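You operate a simulated robot arm through the tools that you are given. There is no shell and no other tool. Be economical: measure what you need, move in short steps, check, and stop when the job is done.

Carry out the task below with a simulated two-armed robot. There is one attempt and no reset: what you move stays moved.

Task
Couple the blue hose tail to the foot strainer, lock it and stand it in the drip tray.
Fine: hold the strainer still for the coupling and the lever; it ends upright in the grey tray's water, still locked. Set down upright: foot strainer.
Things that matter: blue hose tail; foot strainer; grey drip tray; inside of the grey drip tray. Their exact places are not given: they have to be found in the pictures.

Only the result counts: the job must be done as asked and must still hold three seconds after the hand-in. Knocking over, shifting, dropping, spilling or breaking anything else fails it.

Robot
Two 6-joint arms with two-finger grippers on one trunk, on a base that drives. Base frame: it is fixed to the floor where the robot stands at the start and does not move with it; the origin is under the middle of the robot, x ahead of it, y to its left, z up. Lengths are in mm, angles in degrees, forces in N, time in s.
The left shoulder is at the start at [70, 176, 935], the right one opposite. With the tool pointing down near the work surface each hand reaches from about 460 to 780 mm from the robot's upright axis, wherever it stands, measured 20 degrees to its own side. Places, roughly: grey drip tray [1250, -250, 750]; inside of the grey drip tray [1200, -200, 800]. Payload 2.45 kg a hand.
The TCP of each hand is the grasp point between the finger pads, 26 mm short of the fingertips. In the tool frame z runs along the fingers and y along their closing line. Largest opening 96 mm; the body of the gripper starts 69 mm behind the TCP.
Orientation is that of the tool frame in the base frame, as [roll, pitch, yaw] about the fixed x, y, z axes, in that order (R = Rz(yaw) Ry(pitch) Rx(roll)). With the fingers straight down and closing along the base's y, the tool's x points along the base's -x, its y along +y and its z along -z.

Tools
- The arms move only by the tool nudge_tool. It takes "left_motion", "right_motion" or both (then of equal length, played together; a hand with none holds still); each is a list of rows, each an object (a shift or turn left out is 0, a gripper value left out holds the last) with "slide": the shift along the base's x, y, z in units of 40 mm (1.0 is 40 mm), a list of three; "turn": the turn, a rotation vector about the base's x, y, z in units of 8 degrees (1.0 is 8 degrees), a list of three; "grip": the finger opening in mm, from 0 to 96. In form: [{"slide": [x, y, z], "turn": [wx, wy, wz], "grip": grip}, ...]. A call has 1 to 20 rows; each row shifts and turns the commanded pose from where the row before left it. A call with a number of a shift or a turn outside -1 to 1 is refused whole. Rows are played at 5 a second. More than 50 mm and 8.6 degrees between two rows, or a gripper value outside its range, and nothing of the call is played. Where a pose cannot be reached the arm comes as near as it can. A force on the tool above 50 N (or 10 N above the force at the start of the call, whichever is more), or a blocked arm, ends the call early, and 0.2 s more pass. Each finger halts on what it meets, pressing with about 30 N; the grip force reading is that of the motor and also rises with nothing between the fingers. The clock runs only during rows and for 0.2 s after the last one: add rows that do not move to give the fingers time. The reply holds the time, the measured pose of the TCP, the force on the tool along the base axes, the opening and the grip force, in the units named above and with some noise, with the torque about the TCP (base axes, N m) and any sound that the robot's microphone picked up, and new pictures: "views" is both (left out), scene, wrist or none (wrist: the cameras of the hands that moved).
- Cameras (640 x 400 px; columns grow to the right, rows downward): "scene" is now at [129.4, -27.6, 1279.1]; the picture's right is [-0.41, -0.91, 0.00], its down [-0.32, 0.14, -0.94] and it looks along [0.85, -0.39, -0.35] (base axes); focal length 242 px, centre (320, 200). "left" rides on the left gripper at [82, -3, -98] in its tool frame; the picture's right is [0.04, 1.00, 0.00], its down [-0.73, 0.03, -0.68] and it looks along [-0.68, 0.03, 0.73] (tool axes); focal length 256 px, centre (320, 200). "right" rides on the right gripper at [82, 3, -98] in its tool frame; the picture's right is [-0.04, 1.00, 0.00], its down [-0.73, -0.03, -0.68] and it looks along [-0.68, -0.03, 0.73] (tool axes); focal length 256 px, centre (320, 200).
- slide_trunk(by): slides the trunk up (or, below 0, down) by that many mm; the arms and the scene camera ride with it, the base frame stays. It gives what a move gives, with no picture.
- drive_base(legs): drives the robot by 1 to 6 legs, each [ahead, left, turn to the left] in mm, mm and degrees, along the robot's own axes; the way and the turn of a leg run together, so that a leg with both is an arc; at most 1500 mm and 180 degrees a leg. The arms and the cameras ride along, it lands a little off, and it stops where it bumps. It gives what a move gives, and a new picture of the scene camera.
- aim_head(pan, tilt): turns the head with the scene camera to pan (to the left, within 86 degrees either way) and tilt (down, from -29 to 69), counted from straight ahead of the robot. It gives what a move gives, and a new picture of the scene camera.
- measure_at(camera, pixels): there is no depth. For up to 12 entries [column, row, z] of the newest picture of that camera ("zoom" is the newest enlarged one), the place [x, y] in the base frame at which the ray of that pixel passes the height z, good to about 2 mm, but the place of the scene camera against the robot may be out by one fixed shift of up to 12 mm in any direction. It takes no simulated time.
- close_up(camera, box): a new picture of the part [left, top, right, bottom] of that camera's present view, enlarged. It takes no simulated time.
- job_done(): hands the job in; it is judged then, once.

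Keep the steps short. Do not move on a guess: measure, check each grasp and each placing, and mend mistakes. In all there are 80 turns and 260 pictures (those below and enlarged ones count). Leave the grippers open and the arms clear of the work at the hand-in unless told otherwise, and finish with a single line.

The tools are called as a command line: name --argument value ..., lists and objects as JSON in quotes. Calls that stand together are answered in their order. nudge_tool: Moves the arms, as the interface text tells. Its arguments: {"type":"object","properties":{"left_motion":{"type":"array","items":{"type":"object","properties":{"slide":{"type":"array","items":{"type":"number"}},"turn":{"type":"array","items":{"type":"number"}},"grip":{"type":"number"}}}},"right_motion":{"type":"array","items":{"type":"object","properties":{"slide":{"type":"array","items":{"type":"number"}},"turn":{"type":"array","items":{"type":"number"}},"grip":{"type":"number"}}}},"views":{"type":"string","enum":["both","scene","wrist","none"]}},"required":[]} The other tools are called the same way: slide_trunk (by) slides the trunk up or down; drive_base (legs) drives the base; aim_head (pan, tilt) turns the head that bears the scene camera; measure_at (camera, pixels) gives the place at which the rays of pixels pass given heights; close_up (camera, box) takes an enlarged picture of a part of a camera's view; job_done () hands the job in.

At the start:

```text
t: 0.0
left_eef_pos: [649.2, 84.6, 999.9]
left_tcp_rot: [-179.9, 0.0, 180.0]
left_contact_force: [0.0, 0.9, -0.3]
left_torque: [-0.01, 0.0, -0.01]
left_width: 95.9
left_grasp_force: 0.1
right_eef_pos: [474.4, -364.8, 1231.7]
right_tcp_rot: [180.0, 0.0, 180.0]
right_contact_force: [0.3, -0.1, -0.4]
right_torque: [-0.02, -0.01, -0.02]
right_width: 96.0
right_grasp_force: 0.1
trunk travel left (down, up): [-420.0, 420.0]
robot x, y, heading: [-1.1, -1.8, -0.0]
head pan, tilt: [-24.4, 20.4]
```

scene: 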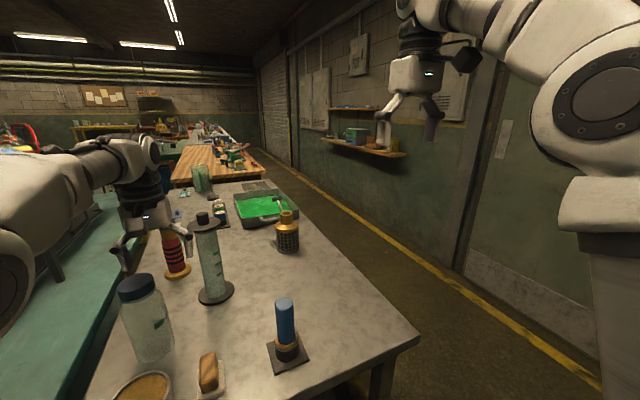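
right: 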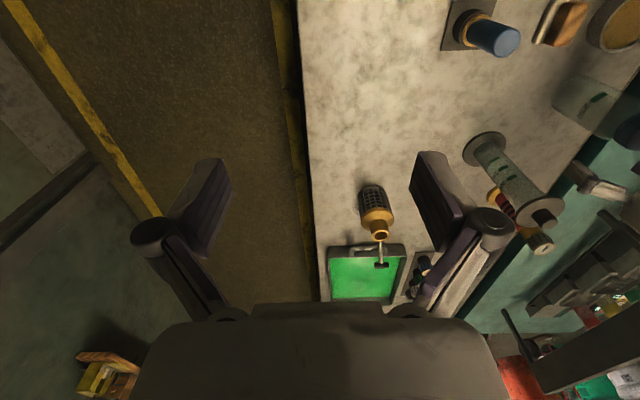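
left: 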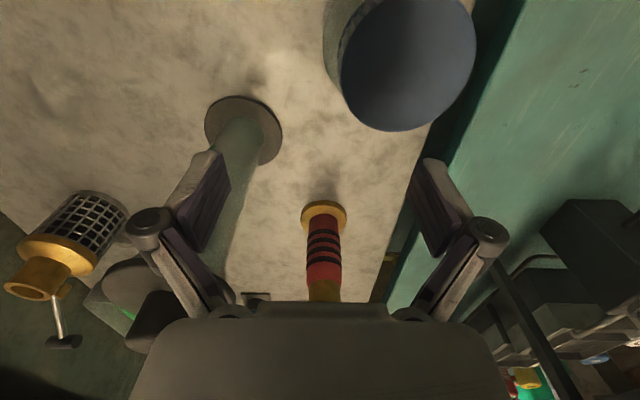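

I see the blue hose tail on a dark stand near pixel (286,335), the foot strainer (brass/black cage) near (287,232), and a tray with green liquid near (262,207). I'll enlarge these.

close_up --camera "scene" --box '[210, 170, 330, 260]'

close_up --camera "scene" --box '[230, 280, 350, 380]'

close_up --camera "right" --box '[300, 160, 460, 310]'

close_up --camera "left" --box '[0, 170, 180, 360]'

```text
4.44 times, centred on (270, 215) of scene
```

zoom: 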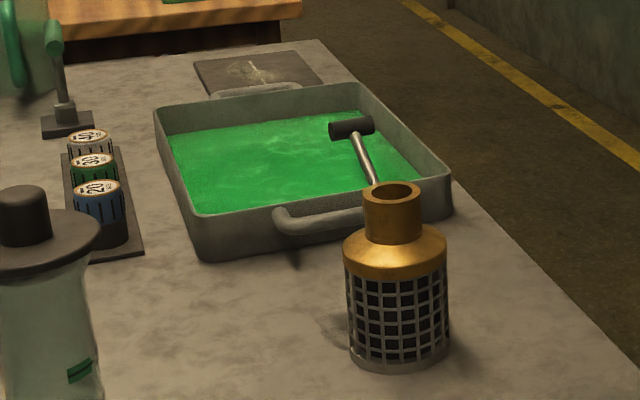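

```text
4.00 times, centred on (290, 330) of scene
```

zoom: 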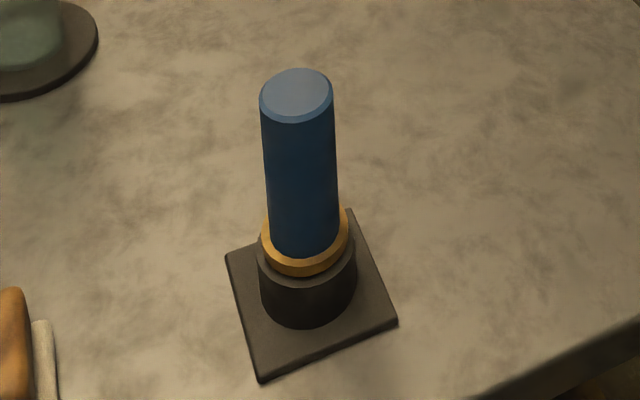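

```text
2.67 times, centred on (380, 235) of right
```

zoom: 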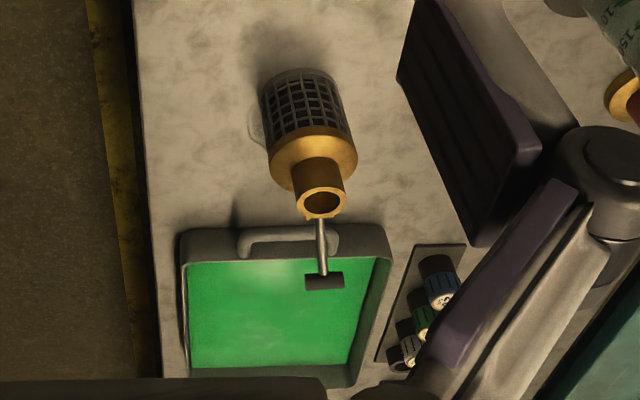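

```text
2.11 times, centred on (90, 265) of left
```

zoom: 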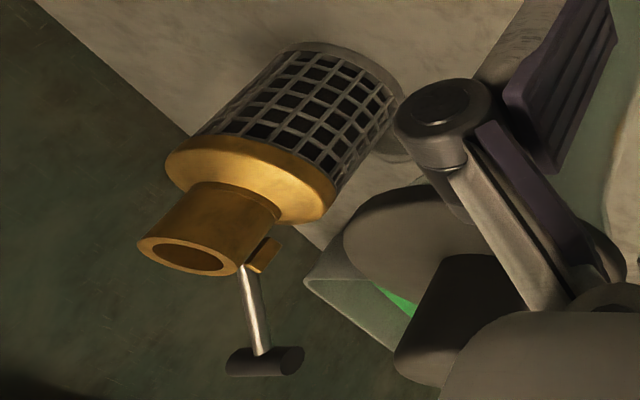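

I'll measure the strainer base, the hose stand and the tray corners at several heights from the scene and right cameras to get the table height and the scene camera offset.

measure_at --camera "scene" --pixels '[[288, 250, 700], [288, 250, 750], [288, 250, 800], [288, 354, 700], [288, 354, 750], [288, 354, 800], [241, 228, 750], [299, 217, 750], [228, 193, 800], [288, 187, 800], [307, 215, 800], [235, 225, 800]]'

measure_at --camera "right" --pixels '[[374, 190, 700], [374, 190, 750], [374, 190, 800], [471, 30, 700], [471, 30, 750], [471, 30, 800], [379, 233, 850], [379, 233, 900], [328, 258, 800], [406, 245, 800]]'

close_up --camera "right" --box '[420, 0, 540, 75]'

```text
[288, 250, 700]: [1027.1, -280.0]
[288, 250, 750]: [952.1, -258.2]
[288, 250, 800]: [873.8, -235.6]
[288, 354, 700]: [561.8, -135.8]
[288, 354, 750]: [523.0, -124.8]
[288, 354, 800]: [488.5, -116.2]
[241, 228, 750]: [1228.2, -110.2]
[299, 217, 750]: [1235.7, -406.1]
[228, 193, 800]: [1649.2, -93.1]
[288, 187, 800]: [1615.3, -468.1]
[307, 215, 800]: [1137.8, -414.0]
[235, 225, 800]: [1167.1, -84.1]
```

```text
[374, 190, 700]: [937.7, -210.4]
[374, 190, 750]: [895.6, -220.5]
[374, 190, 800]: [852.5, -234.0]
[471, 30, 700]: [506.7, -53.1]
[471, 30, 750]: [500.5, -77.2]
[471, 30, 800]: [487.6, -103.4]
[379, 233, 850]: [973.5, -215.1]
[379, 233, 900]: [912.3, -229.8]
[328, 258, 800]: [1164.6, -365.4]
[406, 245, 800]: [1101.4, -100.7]
```

```text
5.33 times, centred on (480, 38) of right
```

zoom: 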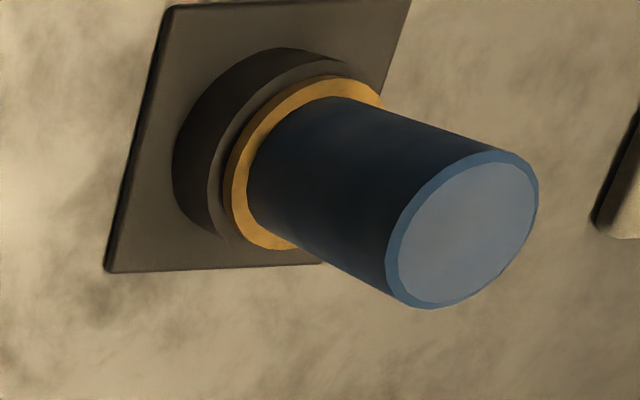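

Rough triangulation puts the table at z≈810–830, the strainer near (845,-238) and the hose near (480,-113). Next I'll locate the neck top, lever end, hose top and table corner.

measure_at --camera "scene" --pixels '[[286.2, 213.2, 950], [286.2, 213.2, 1000], [276.8, 198.6, 950], [276.8, 198.6, 1000], [284, 303, 950], [284, 303, 1000], [418, 338, 815], [252, 182, 815], [240, 180, 815], [289, 180, 815]]'

measure_at --camera "right" --pixels '[[380.8, 236, 950], [380.8, 236, 1000], [381, 265, 950], [381, 265, 1000], [507, 42, 950], [507, 42, 1000], [471, 30, 815], [303, 20, 815], [374, 192, 815]]'

```text
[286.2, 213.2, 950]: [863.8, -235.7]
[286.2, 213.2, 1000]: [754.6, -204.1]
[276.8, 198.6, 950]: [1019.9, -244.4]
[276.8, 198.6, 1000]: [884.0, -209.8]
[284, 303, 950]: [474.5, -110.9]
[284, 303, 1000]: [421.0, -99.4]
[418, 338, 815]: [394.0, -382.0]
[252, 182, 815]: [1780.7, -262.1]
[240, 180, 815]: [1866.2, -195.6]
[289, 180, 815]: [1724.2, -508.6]
```

```text
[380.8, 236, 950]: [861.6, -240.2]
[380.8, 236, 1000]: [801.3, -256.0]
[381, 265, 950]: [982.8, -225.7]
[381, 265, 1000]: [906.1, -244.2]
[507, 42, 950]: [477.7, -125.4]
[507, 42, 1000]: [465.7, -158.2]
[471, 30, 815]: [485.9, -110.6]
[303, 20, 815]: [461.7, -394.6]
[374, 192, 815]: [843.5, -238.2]
```

The hose top is about (476,-118,945). I'll bring the right hand above it, staying high.

nudge_tool --right_motion '[{"slide": [0, 1, 0]}, {"slide": [0, 1, -0.5]}, {"slide": [0, 1, -0.5]}, {"slide": [0, 1, -0.5]}, {"slide": [0, 1, -0.5]}, {"slide": [0, 1, -0.5]}, {"slide": [0, 0.17, -0.5]}, {"slide": [0, 0, -1]}]'

```text
t: 1.8
left_eef_pos: [648.7, 85.0, 999.3]
left_tcp_rot: [180.0, 0.0, 180.0]
left_contact_force: [0.1, -0.7, -0.1]
left_torque: [-0.04, 0.05, 0.0]
left_width: 95.7
left_grasp_force: 0.1
right_eef_pos: [478.0, -119.0, 1069.7]
right_tcp_rot: [180.0, -0.1, 179.9]
right_contact_force: [0.2, 0.9, 0.5]
right_torque: [-0.03, 0.05, -0.01]
right_width: 96.0
right_grasp_force: 0.2
trunk travel left (down, up): [-420.0, 420.0]
robot x, y, heading: [3.3, -3.5, -0.0]
head pan, tilt: [-24.4, 20.4]
```

scene: 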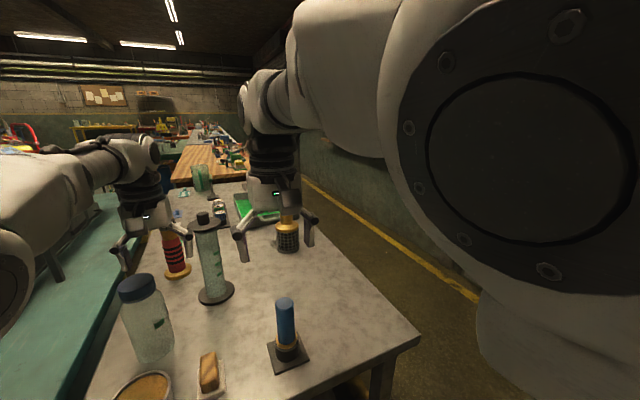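
right: 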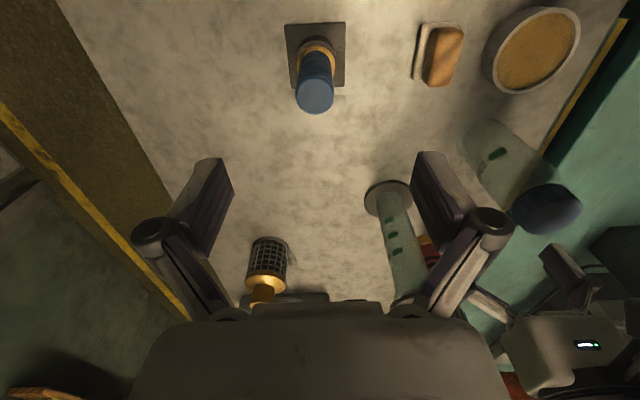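

measure_at --camera "right" --pixels '[[315, 95, 930], [315, 95, 950], [315, 95, 970], [315, 57, 805], [315, 57, 830], [317, 42, 805], [317, 42, 830], [267, 258, 850], [283, 23, 810], [346, 86, 810]]'

close_up --camera "right" --box '[270, 10, 366, 120]'

close_up --camera "scene" --box '[230, 280, 350, 380]'

```text
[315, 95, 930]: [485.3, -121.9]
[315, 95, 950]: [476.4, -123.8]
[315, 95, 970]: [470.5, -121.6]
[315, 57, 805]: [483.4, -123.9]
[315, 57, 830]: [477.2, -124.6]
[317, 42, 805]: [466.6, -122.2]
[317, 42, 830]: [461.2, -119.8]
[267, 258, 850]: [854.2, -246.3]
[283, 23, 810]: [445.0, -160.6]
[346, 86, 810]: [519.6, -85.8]
```

```text
3.64 times, centred on (318, 65) of right
```

zoom: 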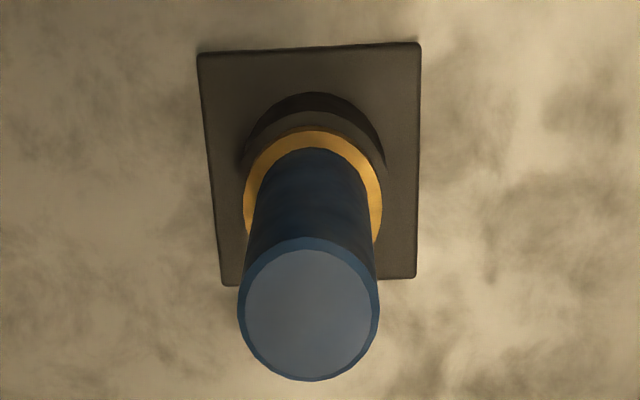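

```text
4.00 times, centred on (290, 330) of scene
```

zoom: 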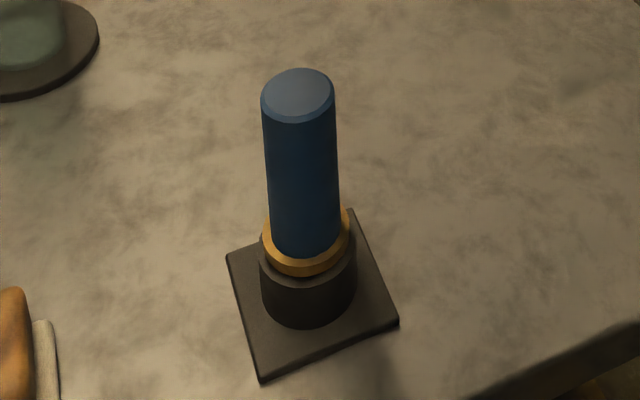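

Hose axis ≈ (481,-123), vertical, top ≈ 940. I'll correct by (+3,-4) mm and descend with the fingers open to TCP z≈908.

nudge_tool --right_motion '[{"slide": [0.07, -0.1, -0.5]}, {"slide": [0, 0, -1]}, {"slide": [0, 0, -1]}, {"slide": [0, 0, -0.8]}, {"slide": [0, 0, -0.75]}, {"slide": [0, 0, 0]}]'

```text
t: 3.2
left_eef_pos: [648.1, 84.2, 1000.6]
left_tcp_rot: [-179.9, 0.0, 180.0]
left_contact_force: [-0.2, -0.5, -0.5]
left_torque: [0.03, 0.0, -0.02]
left_width: 96.2
left_grasp_force: 0.1
right_eef_pos: [478.5, -127.0, 921.6]
right_tcp_rot: [177.4, 0.8, 179.2]
right_contact_force: [-0.7, -0.8, 0.4]
right_torque: [0.0, -0.01, 0.01]
right_width: 96.1
right_grasp_force: 0.1
trunk travel left (down, up): [-420.0, 420.0]
robot x, y, heading: [0.8, 1.0, -0.0]
head pan, tilt: [-24.4, 20.4]
```

scene: 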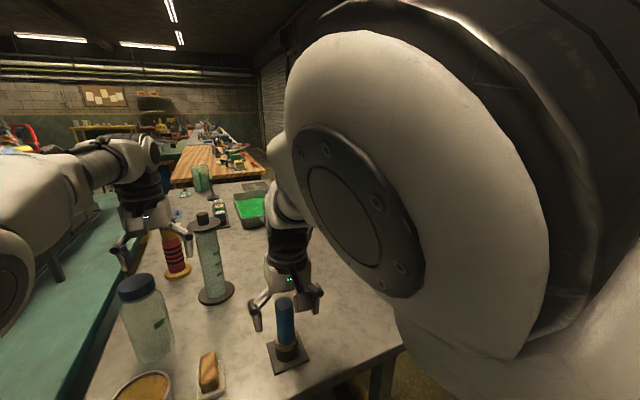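
right: 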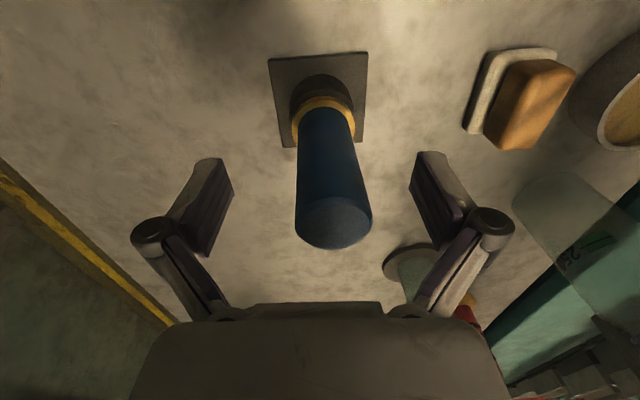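

The arm has hit its fold limit (z stopped at 921, tilted 2.6°). I'll lift back up and use the trunk to descend instead.

nudge_tool --right_motion '[{"slide": [0, 0, 1]}, {"slide": [0, 0, 1]}, {"slide": [0, 0, 1]}, {"slide": [0, 0, 0]}]' --views "wrist"

```text
t: 4.2
left_eef_pos: [649.1, 84.9, 999.0]
left_tcp_rot: [179.9, 0.0, -180.0]
left_contact_force: [-0.4, -0.4, 0.4]
left_torque: [0.04, 0.01, 0.02]
left_width: 95.8
left_grasp_force: 0.0
right_eef_pos: [478.2, -121.8, 1028.8]
right_tcp_rot: [-179.8, -0.1, 179.9]
right_contact_force: [-0.1, -0.9, -0.1]
right_torque: [0.02, -0.01, 0.02]
right_width: 95.8
right_grasp_force: 0.0
trunk travel left (down, up): [-420.0, 420.0]
robot x, y, heading: [2.0, -3.2, 0.2]
head pan, tilt: [-24.4, 20.4]
```

right: 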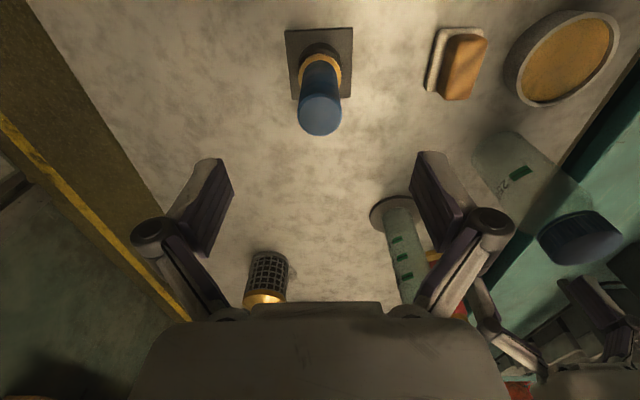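

The left hand would come down on other items if I lower the trunk, so I'll raise it first and re-measure the hose.

nudge_tool --left_motion '[{"slide": [-0.3, 0, 1]}, {"slide": [-0.3, 0, 1]}, {"slide": [-0.3, 0, 1]}, {"slide": [-0.3, 0, 1]}, {"slide": [-0.3, 0, 1]}, {"slide": [0, 0, 0]}]' --views "none"

measure_at --camera "right" --pixels '[[320, 115, 930], [320, 115, 940], [320, 115, 950], [319, 65, 810]]'

```text
t: 5.6
left_eef_pos: [563.9, 92.9, 1169.9]
left_tcp_rot: [-180.0, 0.0, -180.0]
left_contact_force: [0.6, -0.3, -0.3]
left_torque: [0.01, 0.01, 0.0]
left_width: 96.0
left_grasp_force: 0.0
left hand out of reach, approached as far as the arm can: row 4, 5
right_eef_pos: [479.2, -123.2, 1028.7]
right_tcp_rot: [-180.0, 0.0, -180.0]
right_contact_force: [-0.4, 0.8, -0.2]
right_torque: [0.0, 0.02, -0.01]
right_width: 96.1
right_grasp_force: 0.0
trunk travel left (down, up): [-420.0, 420.0]
robot x, y, heading: [-2.1, -2.8, 0.2]
head pan, tilt: [-24.4, 20.4]
```

```text
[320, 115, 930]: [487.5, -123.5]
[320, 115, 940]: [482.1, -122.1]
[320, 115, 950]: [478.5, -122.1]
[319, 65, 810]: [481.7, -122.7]
```

Hose axis ≈ (482,-123); the right TCP is at (479,-123,1029), which is good. Lowering the trunk 122 mm.

slide_trunk --by -122

close_up --camera "right" --box '[120, 20, 520, 270]'

```text
t: 7.1
left_eef_pos: [564.0, 93.0, 1049.1]
left_tcp_rot: [-180.0, 0.1, 180.0]
left_contact_force: [0.9, 0.8, -0.2]
left_torque: [-0.03, -0.04, -0.02]
left_width: 96.1
left_grasp_force: 0.1
right_eef_pos: [477.7, -121.3, 906.4]
right_tcp_rot: [-180.0, 0.1, 179.9]
right_contact_force: [-0.4, -0.2, 1.3]
right_torque: [0.01, -0.01, -0.04]
right_width: 96.0
right_grasp_force: 0.0
trunk travel left (down, up): [-298.0, 542.0]
robot x, y, heading: [-2.0, -0.9, 0.0]
head pan, tilt: [-24.4, 20.4]
```

```text
1.60 times, centred on (320, 145) of right
```

zoom: 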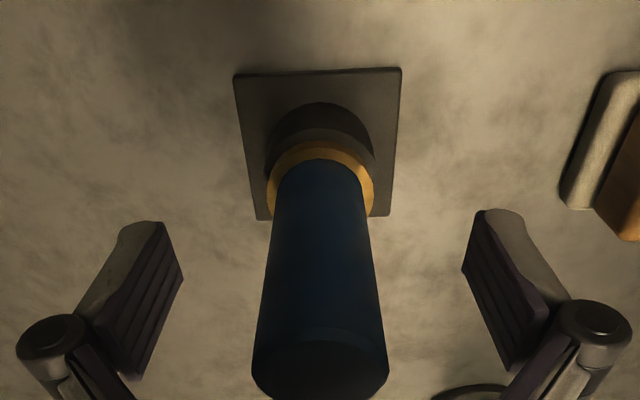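

The hose is centred between the fingers. Closing.

nudge_tool --right_motion '[{"slide": [0.05, 0, 0], "grip": 50}, {"grip": 20}, {"grip": 20}, {"grip": 20}]'

```text
t: 8.1
left_eef_pos: [563.1, 92.8, 1049.0]
left_tcp_rot: [-179.9, 0.1, -179.9]
left_contact_force: [-0.1, 0.8, -0.2]
left_torque: [0.01, -0.01, -0.01]
left_width: 96.0
left_grasp_force: 0.0
right_eef_pos: [480.6, -121.9, 908.4]
right_tcp_rot: [-179.9, 0.2, -179.9]
right_contact_force: [3.1, -1.0, 8.8]
right_torque: [-0.12, -0.2, 0.03]
right_width: 33.2
right_grasp_force: 30.2
trunk travel left (down, up): [-298.0, 542.0]
robot x, y, heading: [-2.6, 3.8, 0.0]
head pan, tilt: [-24.4, 20.4]
```

scene: 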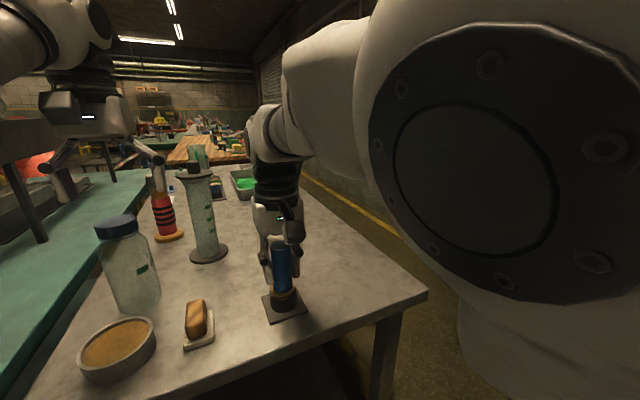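
right: 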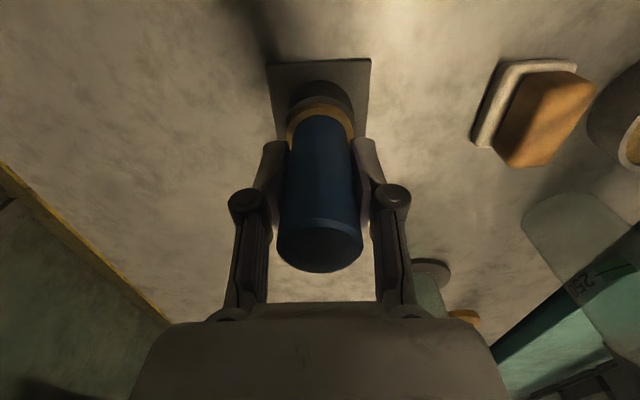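

Gripped (33 mm wide). I'll lift straight up with the trunk, then look.

slide_trunk --by 190

aim_head --pan -15 --tilt 35

close_up --camera "right" --box '[160, 0, 480, 300]'

```text
t: 10.2
left_eef_pos: [564.8, 92.7, 1239.7]
left_tcp_rot: [-179.9, 0.1, 179.9]
left_contact_force: [0.1, 0.0, -0.7]
left_torque: [0.02, -0.02, -0.02]
left_width: 96.0
left_grasp_force: 0.1
right_eef_pos: [480.0, -123.5, 1097.1]
right_tcp_rot: [-180.0, -0.1, 180.0]
right_contact_force: [0.2, 0.8, -1.1]
right_torque: [-0.01, 0.01, 0.01]
right_width: 33.4
right_grasp_force: 30.1
trunk travel left (down, up): [-488.0, 352.0]
robot x, y, heading: [-0.9, -0.1, -0.2]
head pan, tilt: [-24.4, 20.4]
```

```text
t: 11.0
left_eef_pos: [564.3, 93.1, 1239.7]
left_tcp_rot: [180.0, 0.1, -180.0]
left_contact_force: [0.0, 0.3, 0.2]
left_torque: [0.03, 0.03, 0.02]
left_width: 96.3
left_grasp_force: 0.0
right_eef_pos: [479.1, -122.2, 1095.5]
right_tcp_rot: [180.0, -0.3, 180.0]
right_contact_force: [-0.5, 0.2, -1.6]
right_torque: [-0.02, -0.01, -0.01]
right_width: 33.2
right_grasp_force: 30.1
trunk travel left (down, up): [-488.0, 352.0]
robot x, y, heading: [0.3, 3.2, -0.0]
head pan, tilt: [-15.0, 35.0]
```

scene: 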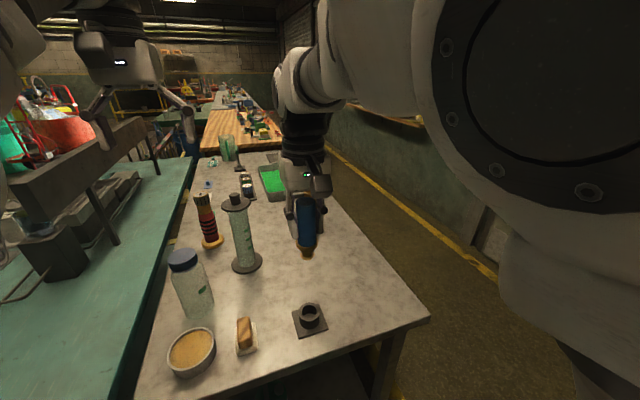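

```text
1.33 times, centred on (320, 150) of right
```

zoom: 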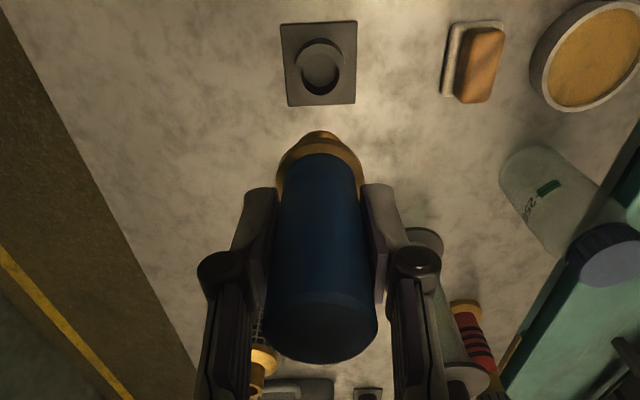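

The hose is out and the stand stayed put. Now I'll measure the aisle: yellow line, wall, table corner.

measure_at --camera "scene" --pixels '[[428, 318, 810], [498, 282, 0], [436, 222, 0], [370, 170, 0], [338, 212, 810], [500, 262, 0], [272, 192, 850], [262, 170, 850]]'

close_up --camera "scene" --box '[260, 180, 360, 270]'

aim_head --pan -70 --tilt 35

```text
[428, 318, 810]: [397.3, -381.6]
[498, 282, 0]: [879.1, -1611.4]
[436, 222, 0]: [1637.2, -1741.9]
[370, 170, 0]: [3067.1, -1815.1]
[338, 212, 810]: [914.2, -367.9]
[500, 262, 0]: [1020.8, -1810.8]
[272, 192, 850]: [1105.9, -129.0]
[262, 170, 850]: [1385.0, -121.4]
```

```text
4.44 times, centred on (310, 225) of scene
```

zoom: 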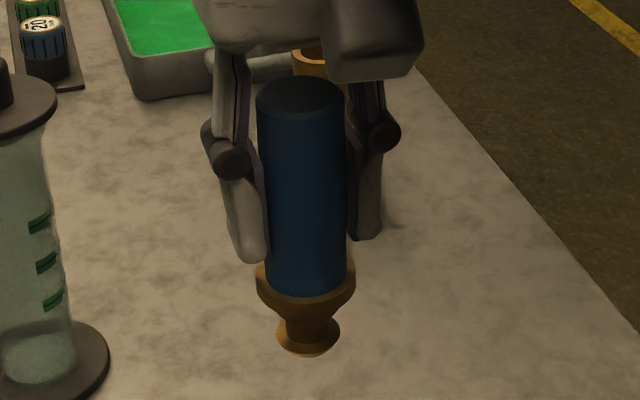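

```text
t: 12.2
left_eef_pos: [563.8, 91.8, 1239.2]
left_tcp_rot: [-179.9, 0.1, -179.9]
left_contact_force: [1.2, 0.0, -0.9]
left_torque: [0.02, 0.01, 0.0]
left_width: 95.9
left_grasp_force: 0.2
right_eef_pos: [480.7, -123.4, 1097.0]
right_tcp_rot: [180.0, 0.0, -179.9]
right_contact_force: [-0.3, 0.1, -1.4]
right_torque: [0.04, 0.0, 0.0]
right_width: 33.3
right_grasp_force: 29.8
trunk travel left (down, up): [-488.0, 352.0]
robot x, y, heading: [-1.1, -1.7, 0.1]
head pan, tilt: [-70.0, 35.0]
```

scene: 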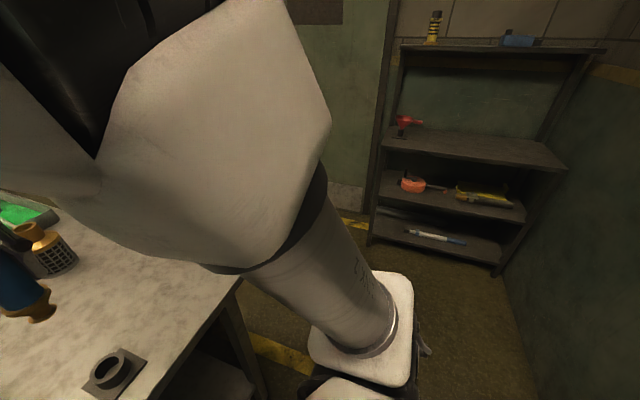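

measure_at --camera "scene" --pixels '[[370, 243, 0], [497, 275, 0], [415, 350, 300], [312, 350, 300], [412, 290, 300], [255, 398, 0]]'

```text
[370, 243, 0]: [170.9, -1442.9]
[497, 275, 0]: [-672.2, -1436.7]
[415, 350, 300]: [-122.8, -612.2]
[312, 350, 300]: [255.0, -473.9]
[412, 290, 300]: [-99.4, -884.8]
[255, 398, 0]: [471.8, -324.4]
```

The aisle is clear (table edge y≈-382, shelf front y≈-1440). I'll drive: back 60, right 850, ahead 930, then turn left 90 to face the table at the strainer.

drive_base --legs '[[-60, 0, 0], [0, -850, 0], [930, 0, 0]]'

drive_base --legs '[[0, 0, 90]]'

aim_head --pan 0 --tilt 40

```text
t: 21.8
left_eef_pos: [1436.8, -752.5, 1240.3]
left_tcp_rot: [179.9, 0.1, -179.9]
left_contact_force: [0.9, 0.5, 0.1]
left_torque: [0.03, -0.01, 0.0]
left_width: 96.2
left_grasp_force: 0.1
right_eef_pos: [1353.3, -967.0, 1097.6]
right_tcp_rot: [-180.0, 0.1, -179.8]
right_contact_force: [0.3, 0.0, -1.0]
right_torque: [0.02, -0.03, -0.04]
right_width: 33.1
right_grasp_force: 29.9
trunk travel left (down, up): [-488.0, 352.0]
robot x, y, heading: [868.6, -848.3, 0.3]
head pan, tilt: [-70.0, 35.0]
```

scene: 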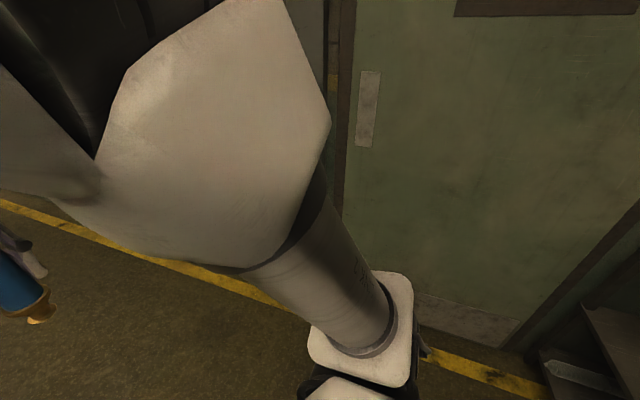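

```text
t: 26.0
left_eef_pos: [774.9, -283.8, 1239.4]
left_tcp_rot: [-180.0, 0.1, -89.6]
left_contact_force: [0.3, 0.9, 0.5]
left_torque: [0.0, 0.01, -0.02]
left_width: 95.9
left_grasp_force: 0.0
right_eef_pos: [991.3, -366.3, 1097.2]
right_tcp_rot: [180.0, -0.1, -89.5]
right_contact_force: [-0.2, 0.2, -1.2]
right_torque: [0.01, -0.02, 0.0]
right_width: 33.0
right_grasp_force: 29.9
trunk travel left (down, up): [-488.0, 352.0]
robot x, y, heading: [869.8, -846.8, 90.5]
head pan, tilt: [-70.0, 35.0]
```

scene: 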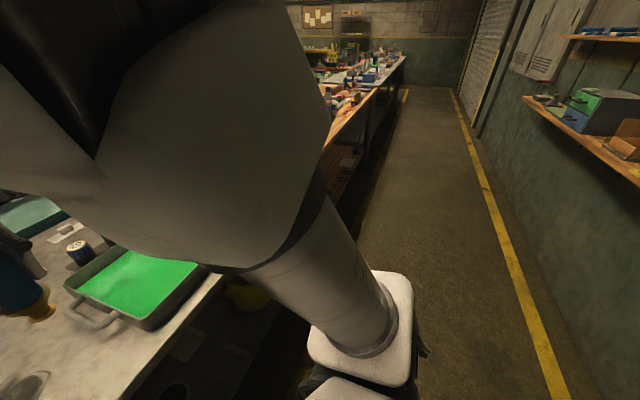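

```text
t: 27.4
left_eef_pos: [776.0, -283.2, 1240.5]
left_tcp_rot: [-180.0, 0.1, -89.7]
left_contact_force: [0.5, 0.7, 0.0]
left_torque: [-0.02, 0.04, -0.01]
left_width: 96.1
left_grasp_force: 0.0
right_eef_pos: [991.1, -364.3, 1095.1]
right_tcp_rot: [-179.9, -0.3, -89.6]
right_contact_force: [-1.1, 0.0, -2.1]
right_torque: [-0.01, -0.01, -0.04]
right_width: 33.1
right_grasp_force: 29.9
trunk travel left (down, up): [-488.0, 352.0]
robot x, y, heading: [873.1, -846.4, 90.3]
head pan, tilt: [0.0, 40.0]
```

scene: 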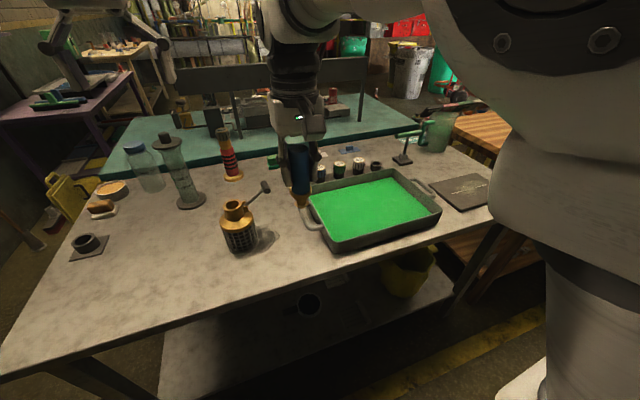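

Good view now: strainer at (238,225), its lever knob at (264,187), tray at (370,210). Zooming.

close_up --camera "scene" --box '[200, 165, 296, 265]'

measure_at --camera "scene" --pixels '[[241, 244, 810], [235, 205, 940], [235, 205, 950], [265, 186, 960], [265, 186, 980], [304, 196, 850], [378, 168, 850], [442, 210, 850], [330, 245, 850], [335, 254, 810], [439, 225, 810]]'

close_up --camera "left" --box '[200, 0, 640, 300]'

```text
4.00 times, centred on (248, 215) of scene
```

zoom: 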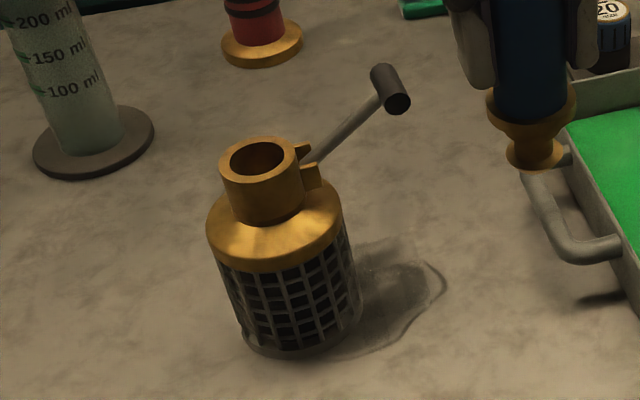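

```text
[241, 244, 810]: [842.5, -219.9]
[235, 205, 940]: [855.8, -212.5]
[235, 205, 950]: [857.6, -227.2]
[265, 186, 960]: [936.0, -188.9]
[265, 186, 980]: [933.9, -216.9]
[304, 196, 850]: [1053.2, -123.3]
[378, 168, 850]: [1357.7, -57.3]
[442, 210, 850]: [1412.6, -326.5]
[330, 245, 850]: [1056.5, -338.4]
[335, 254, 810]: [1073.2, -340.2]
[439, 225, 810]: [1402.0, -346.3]
```

```text
1.33 times, centred on (420, 150) of left
```

zoom: 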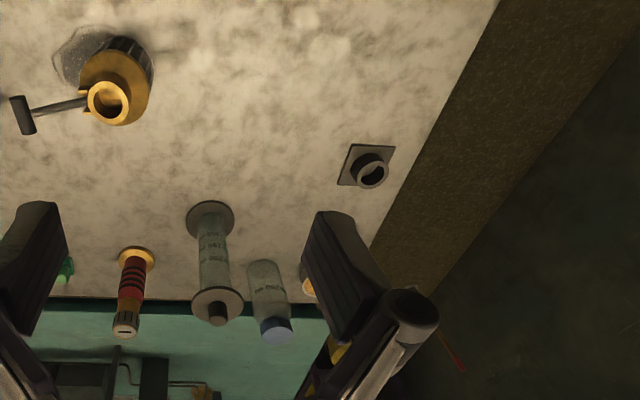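

The strainer stands around (857,-238), lever hinged on its +x side and sticking up and outward. I want the left hand gripping the cage from the -x side (tilted), leaving lever and top free. First I rotate the left hand's yaw by -90° in place.

nudge_tool --left_motion '[{"turn": [0, 0, -1]}, {"turn": [0, 0, -1]}, {"turn": [0, 0, -1]}, {"turn": [0, 0, -1]}, {"turn": [0, 0, -1]}, {"turn": [0, 0, -1]}, {"turn": [0, 0, -1]}, {"turn": [0, 0, -1]}, {"turn": [0, 0, -1]}, {"turn": [0, 0, -1]}, {"turn": [0, 0, -1]}, {"turn": [0, 0, -0.3]}, {"slide": [0, 0, 0]}]'

```text
t: 30.2
left_eef_pos: [776.6, -283.8, 1239.6]
left_tcp_rot: [180.0, 0.1, 179.9]
left_contact_force: [-0.3, -0.2, 0.2]
left_torque: [-0.01, 0.0, 0.0]
left_width: 96.1
left_grasp_force: 0.0
right_eef_pos: [991.4, -364.9, 1094.7]
right_tcp_rot: [180.0, -0.4, -89.7]
right_contact_force: [-0.3, 0.3, -1.0]
right_torque: [-0.04, 0.01, 0.01]
right_width: 33.1
right_grasp_force: 30.0
trunk travel left (down, up): [-488.0, 352.0]
robot x, y, heading: [871.9, -846.4, 90.3]
head pan, tilt: [0.0, 40.0]
```

scene: 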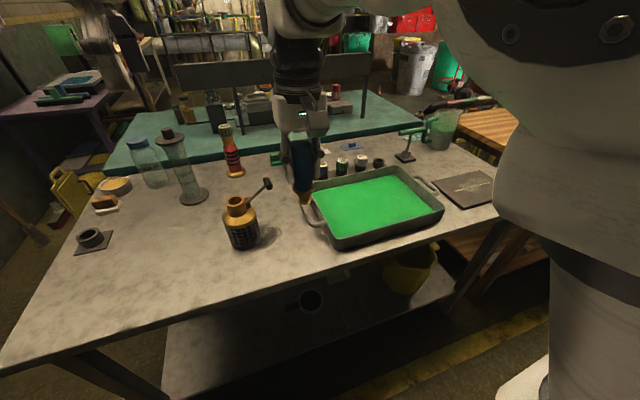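
left: 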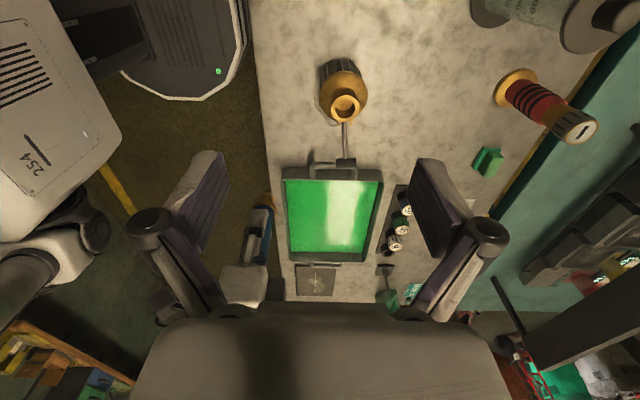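

close_up --camera "left" --box '[290, 40, 400, 180]'

measure_at --camera "left" --pixels '[[346, 107, 940], [346, 107, 950], [346, 107, 960], [346, 162, 970], [346, 162, 985], [284, 170, 860], [383, 169, 860], [367, 261, 860], [291, 262, 860]]'

```text
2.86 times, centred on (345, 110) of left
```

zoom: 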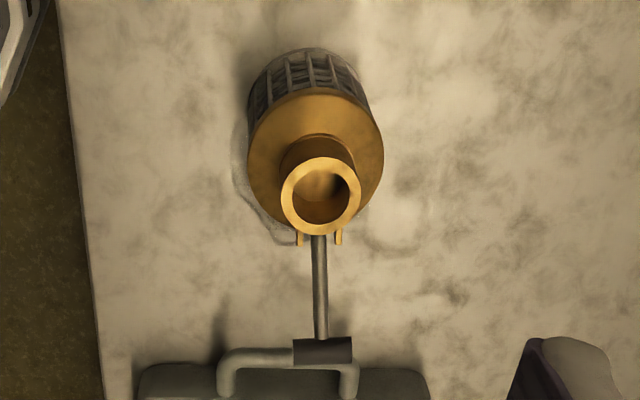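

```text
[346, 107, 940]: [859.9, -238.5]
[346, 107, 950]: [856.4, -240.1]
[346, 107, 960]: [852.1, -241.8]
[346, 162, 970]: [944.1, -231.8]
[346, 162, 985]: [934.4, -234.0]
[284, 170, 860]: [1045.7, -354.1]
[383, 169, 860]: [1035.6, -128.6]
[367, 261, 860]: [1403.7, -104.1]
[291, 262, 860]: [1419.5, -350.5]
```

Strainer axis ≈ (857,-239). Now I tilt the left hand 55° so its fingers point toward +x and down.

nudge_tool --left_motion '[{"turn": [0, -1, 0]}, {"turn": [0, -1, 0], "slide": [-0.2, 0.3, -0.5]}, {"turn": [0, -1, 0], "slide": [-0.2, 0.3, -0.5]}, {"turn": [0, -1, 0], "slide": [-0.2, 0.3, -0.5]}, {"turn": [0, -1, 0], "slide": [-0.1, 0.2, -0.5]}, {"turn": [0, -1, 0], "slide": [0, 0, -0.5]}, {"turn": [0, -0.9, 0], "slide": [0, 0, -0.5]}, {"slide": [0, 0, 0]}]'

```text
t: 32.0
left_eef_pos: [747.9, -239.9, 1119.1]
left_tcp_rot: [179.9, 55.4, 180.0]
left_contact_force: [0.1, -0.3, -0.2]
left_torque: [0.0, -0.01, 0.02]
left_width: 95.9
left_grasp_force: 0.0
right_eef_pos: [991.5, -365.4, 1095.1]
right_tcp_rot: [-179.9, -0.4, -89.6]
right_contact_force: [-0.3, -0.5, -0.6]
right_torque: [0.05, -0.02, -0.01]
right_width: 33.2
right_grasp_force: 30.3
trunk travel left (down, up): [-488.0, 352.0]
robot x, y, heading: [871.0, -844.8, 90.5]
head pan, tilt: [0.0, 40.0]
```

scene: 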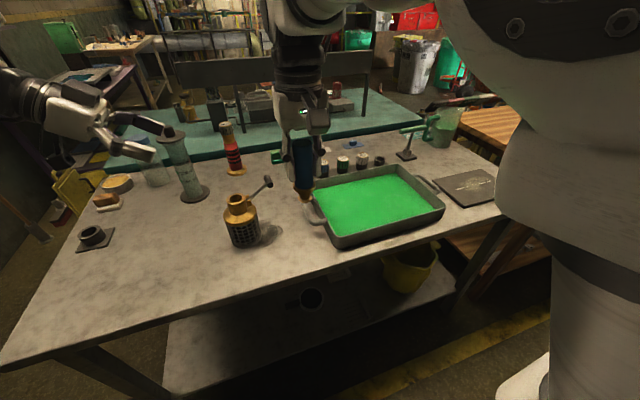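
left: 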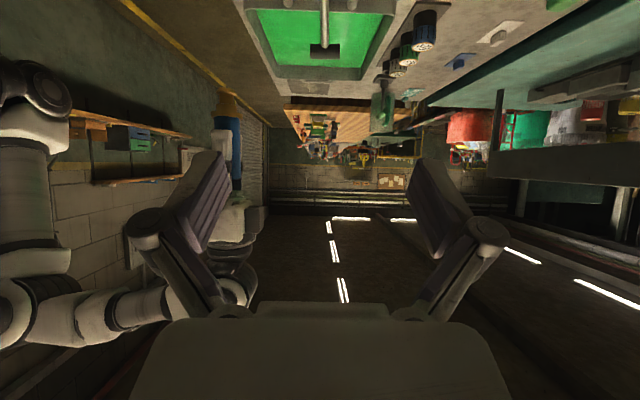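

measure_at --camera "scene" --pixels '[[190, 196, 810], [170, 133, 1000], [93, 238, 810], [235, 170, 810], [112, 185, 830]]'

nudge_tool --left_motion '[{"slide": [0, 0, -1]}, {"slide": [0, 0, -1]}, {"slide": [0, 0, -0.5]}, {"slide": [0, 0, 0]}]'

```text
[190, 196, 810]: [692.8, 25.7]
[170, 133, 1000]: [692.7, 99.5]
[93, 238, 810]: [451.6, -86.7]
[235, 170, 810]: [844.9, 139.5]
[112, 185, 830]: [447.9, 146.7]
```

```text
t: 33.0
left_eef_pos: [746.3, -238.7, 1017.7]
left_tcp_rot: [-179.9, 55.3, -180.0]
left_contact_force: [-1.5, 0.1, -0.1]
left_torque: [-0.04, -0.02, 0.0]
left_width: 96.1
left_grasp_force: 0.0
right_eef_pos: [990.0, -366.3, 1093.9]
right_tcp_rot: [-180.0, -0.4, -89.6]
right_contact_force: [-0.6, 0.4, -1.4]
right_torque: [-0.03, -0.04, 0.0]
right_width: 33.1
right_grasp_force: 30.1
trunk travel left (down, up): [-488.0, 352.0]
robot x, y, heading: [873.3, -850.7, 90.5]
head pan, tilt: [0.0, 40.0]
```

scene: 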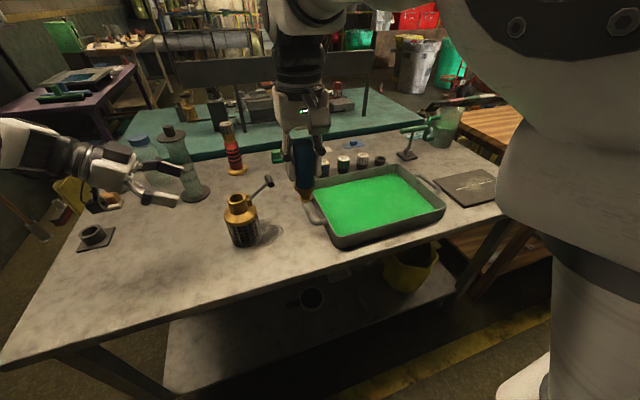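
left: 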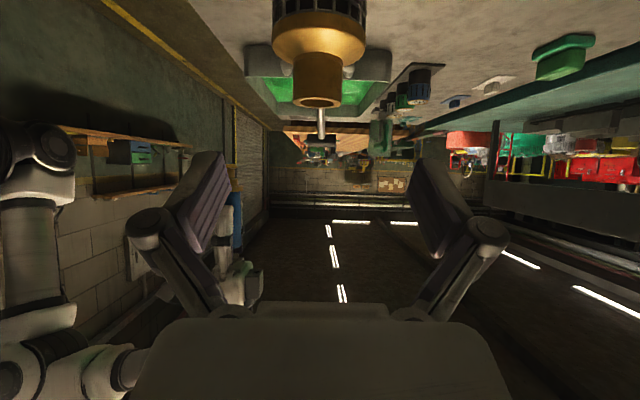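

The strainer is centred (col 319) between the fingers. Descending to the pre-grasp height, z≈931.

nudge_tool --left_motion '[{"slide": [0, 0, -1]}, {"slide": [0, 0, -1]}, {"slide": [0, 0, -0.17]}, {"slide": [0, 0, 0]}]'

```text
t: 34.0
left_eef_pos: [747.1, -239.2, 931.2]
left_tcp_rot: [-180.0, 55.3, -180.0]
left_contact_force: [0.6, -0.2, 0.1]
left_torque: [0.0, -0.01, -0.01]
left_width: 95.7
left_grasp_force: 0.1
right_eef_pos: [991.8, -364.0, 1093.3]
right_tcp_rot: [-180.0, -0.4, -89.6]
right_contact_force: [-0.5, 0.6, -0.8]
right_torque: [0.05, 0.0, -0.02]
right_width: 33.3
right_grasp_force: 29.7
trunk travel left (down, up): [-488.0, 352.0]
robot x, y, heading: [872.8, -848.3, 90.3]
head pan, tilt: [0.0, 40.0]
```

scene: 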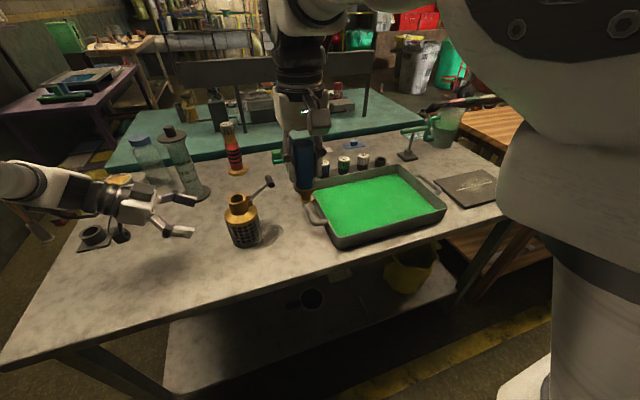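
left: 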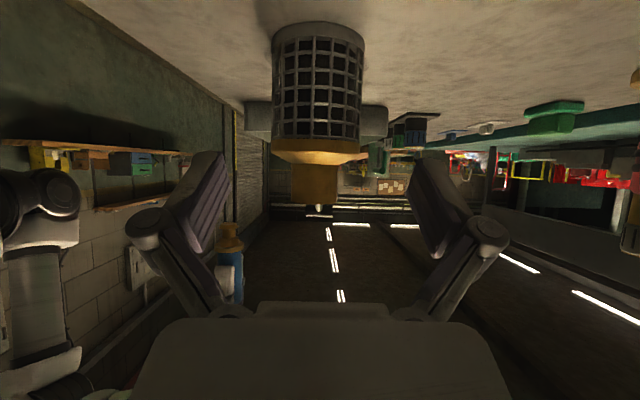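

Centred. Advancing along the approach line 2/3 of the way.

nudge_tool --left_motion '[{"slide": [0.6, 0, -0.41]}, {"slide": [0.6, 0, -0.41]}, {"slide": [0.6, 0, -0.41]}, {"slide": [0, 0, 0]}]'

close_up --camera "scene" --box '[140, 160, 300, 260]'

```text
t: 35.0
left_eef_pos: [819.8, -239.3, 881.6]
left_tcp_rot: [-179.9, 55.4, 180.0]
left_contact_force: [0.0, 0.3, -0.5]
left_torque: [0.0, -0.01, 0.01]
left_width: 96.0
left_grasp_force: 0.0
right_eef_pos: [990.7, -364.1, 1093.6]
right_tcp_rot: [-180.0, -0.4, -89.5]
right_contact_force: [-0.3, -0.3, -1.4]
right_torque: [0.02, -0.01, 0.02]
right_width: 32.9
right_grasp_force: 29.4
trunk travel left (down, up): [-488.0, 352.0]
robot x, y, heading: [871.5, -846.1, 90.4]
head pan, tilt: [0.0, 40.0]
```

scene: 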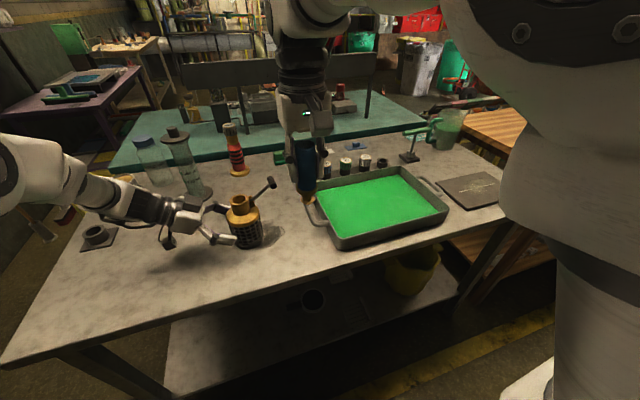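
left: 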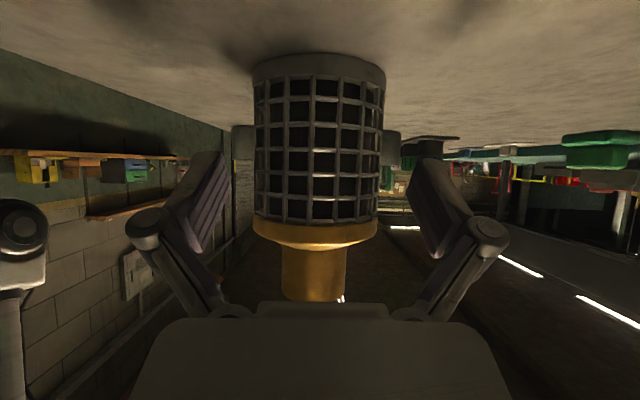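

```text
4.00 times, centred on (220, 210) of scene
```

zoom: 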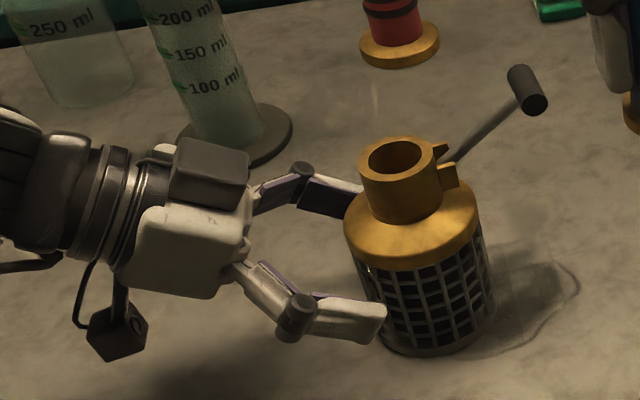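

Still clear. Final advance of 35 mm, with no closing yet.

nudge_tool --left_motion '[{"slide": [0.45, -0.02, -0.31]}, {"slide": [0.43, 0, -0.3]}, {"slide": [0, 0, 0]}]' --views "wrist"

close_up --camera "scene" --box '[140, 160, 300, 260]'

```text
t: 35.8
left_eef_pos: [854.8, -240.9, 857.2]
left_tcp_rot: [-180.0, 55.3, 180.0]
left_contact_force: [-0.3, -0.9, 0.3]
left_torque: [-0.01, -0.01, 0.0]
left_width: 96.1
left_grasp_force: 0.2
right_eef_pos: [991.1, -365.2, 1092.7]
right_tcp_rot: [180.0, -0.5, -89.6]
right_contact_force: [0.3, 0.0, -2.3]
right_torque: [-0.02, 0.0, -0.02]
right_width: 33.2
right_grasp_force: 29.6
trunk travel left (down, up): [-488.0, 352.0]
robot x, y, heading: [871.3, -844.3, 90.3]
head pan, tilt: [0.0, 40.0]
```

left: 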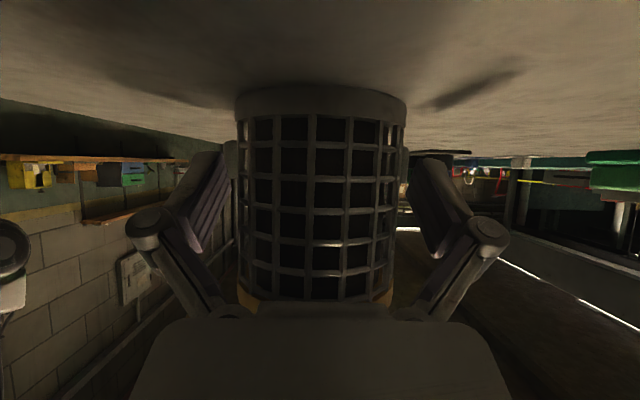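

```text
4.00 times, centred on (220, 210) of scene
```

zoom: 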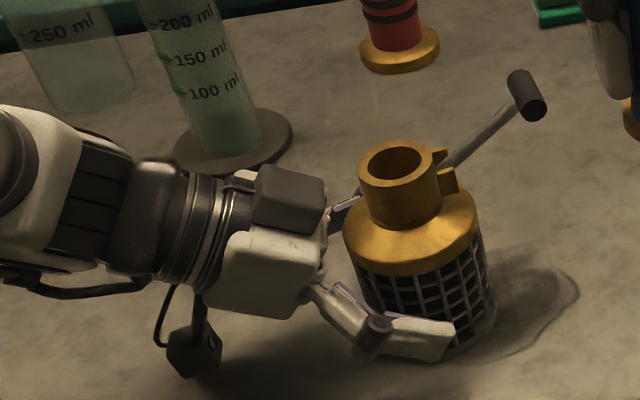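

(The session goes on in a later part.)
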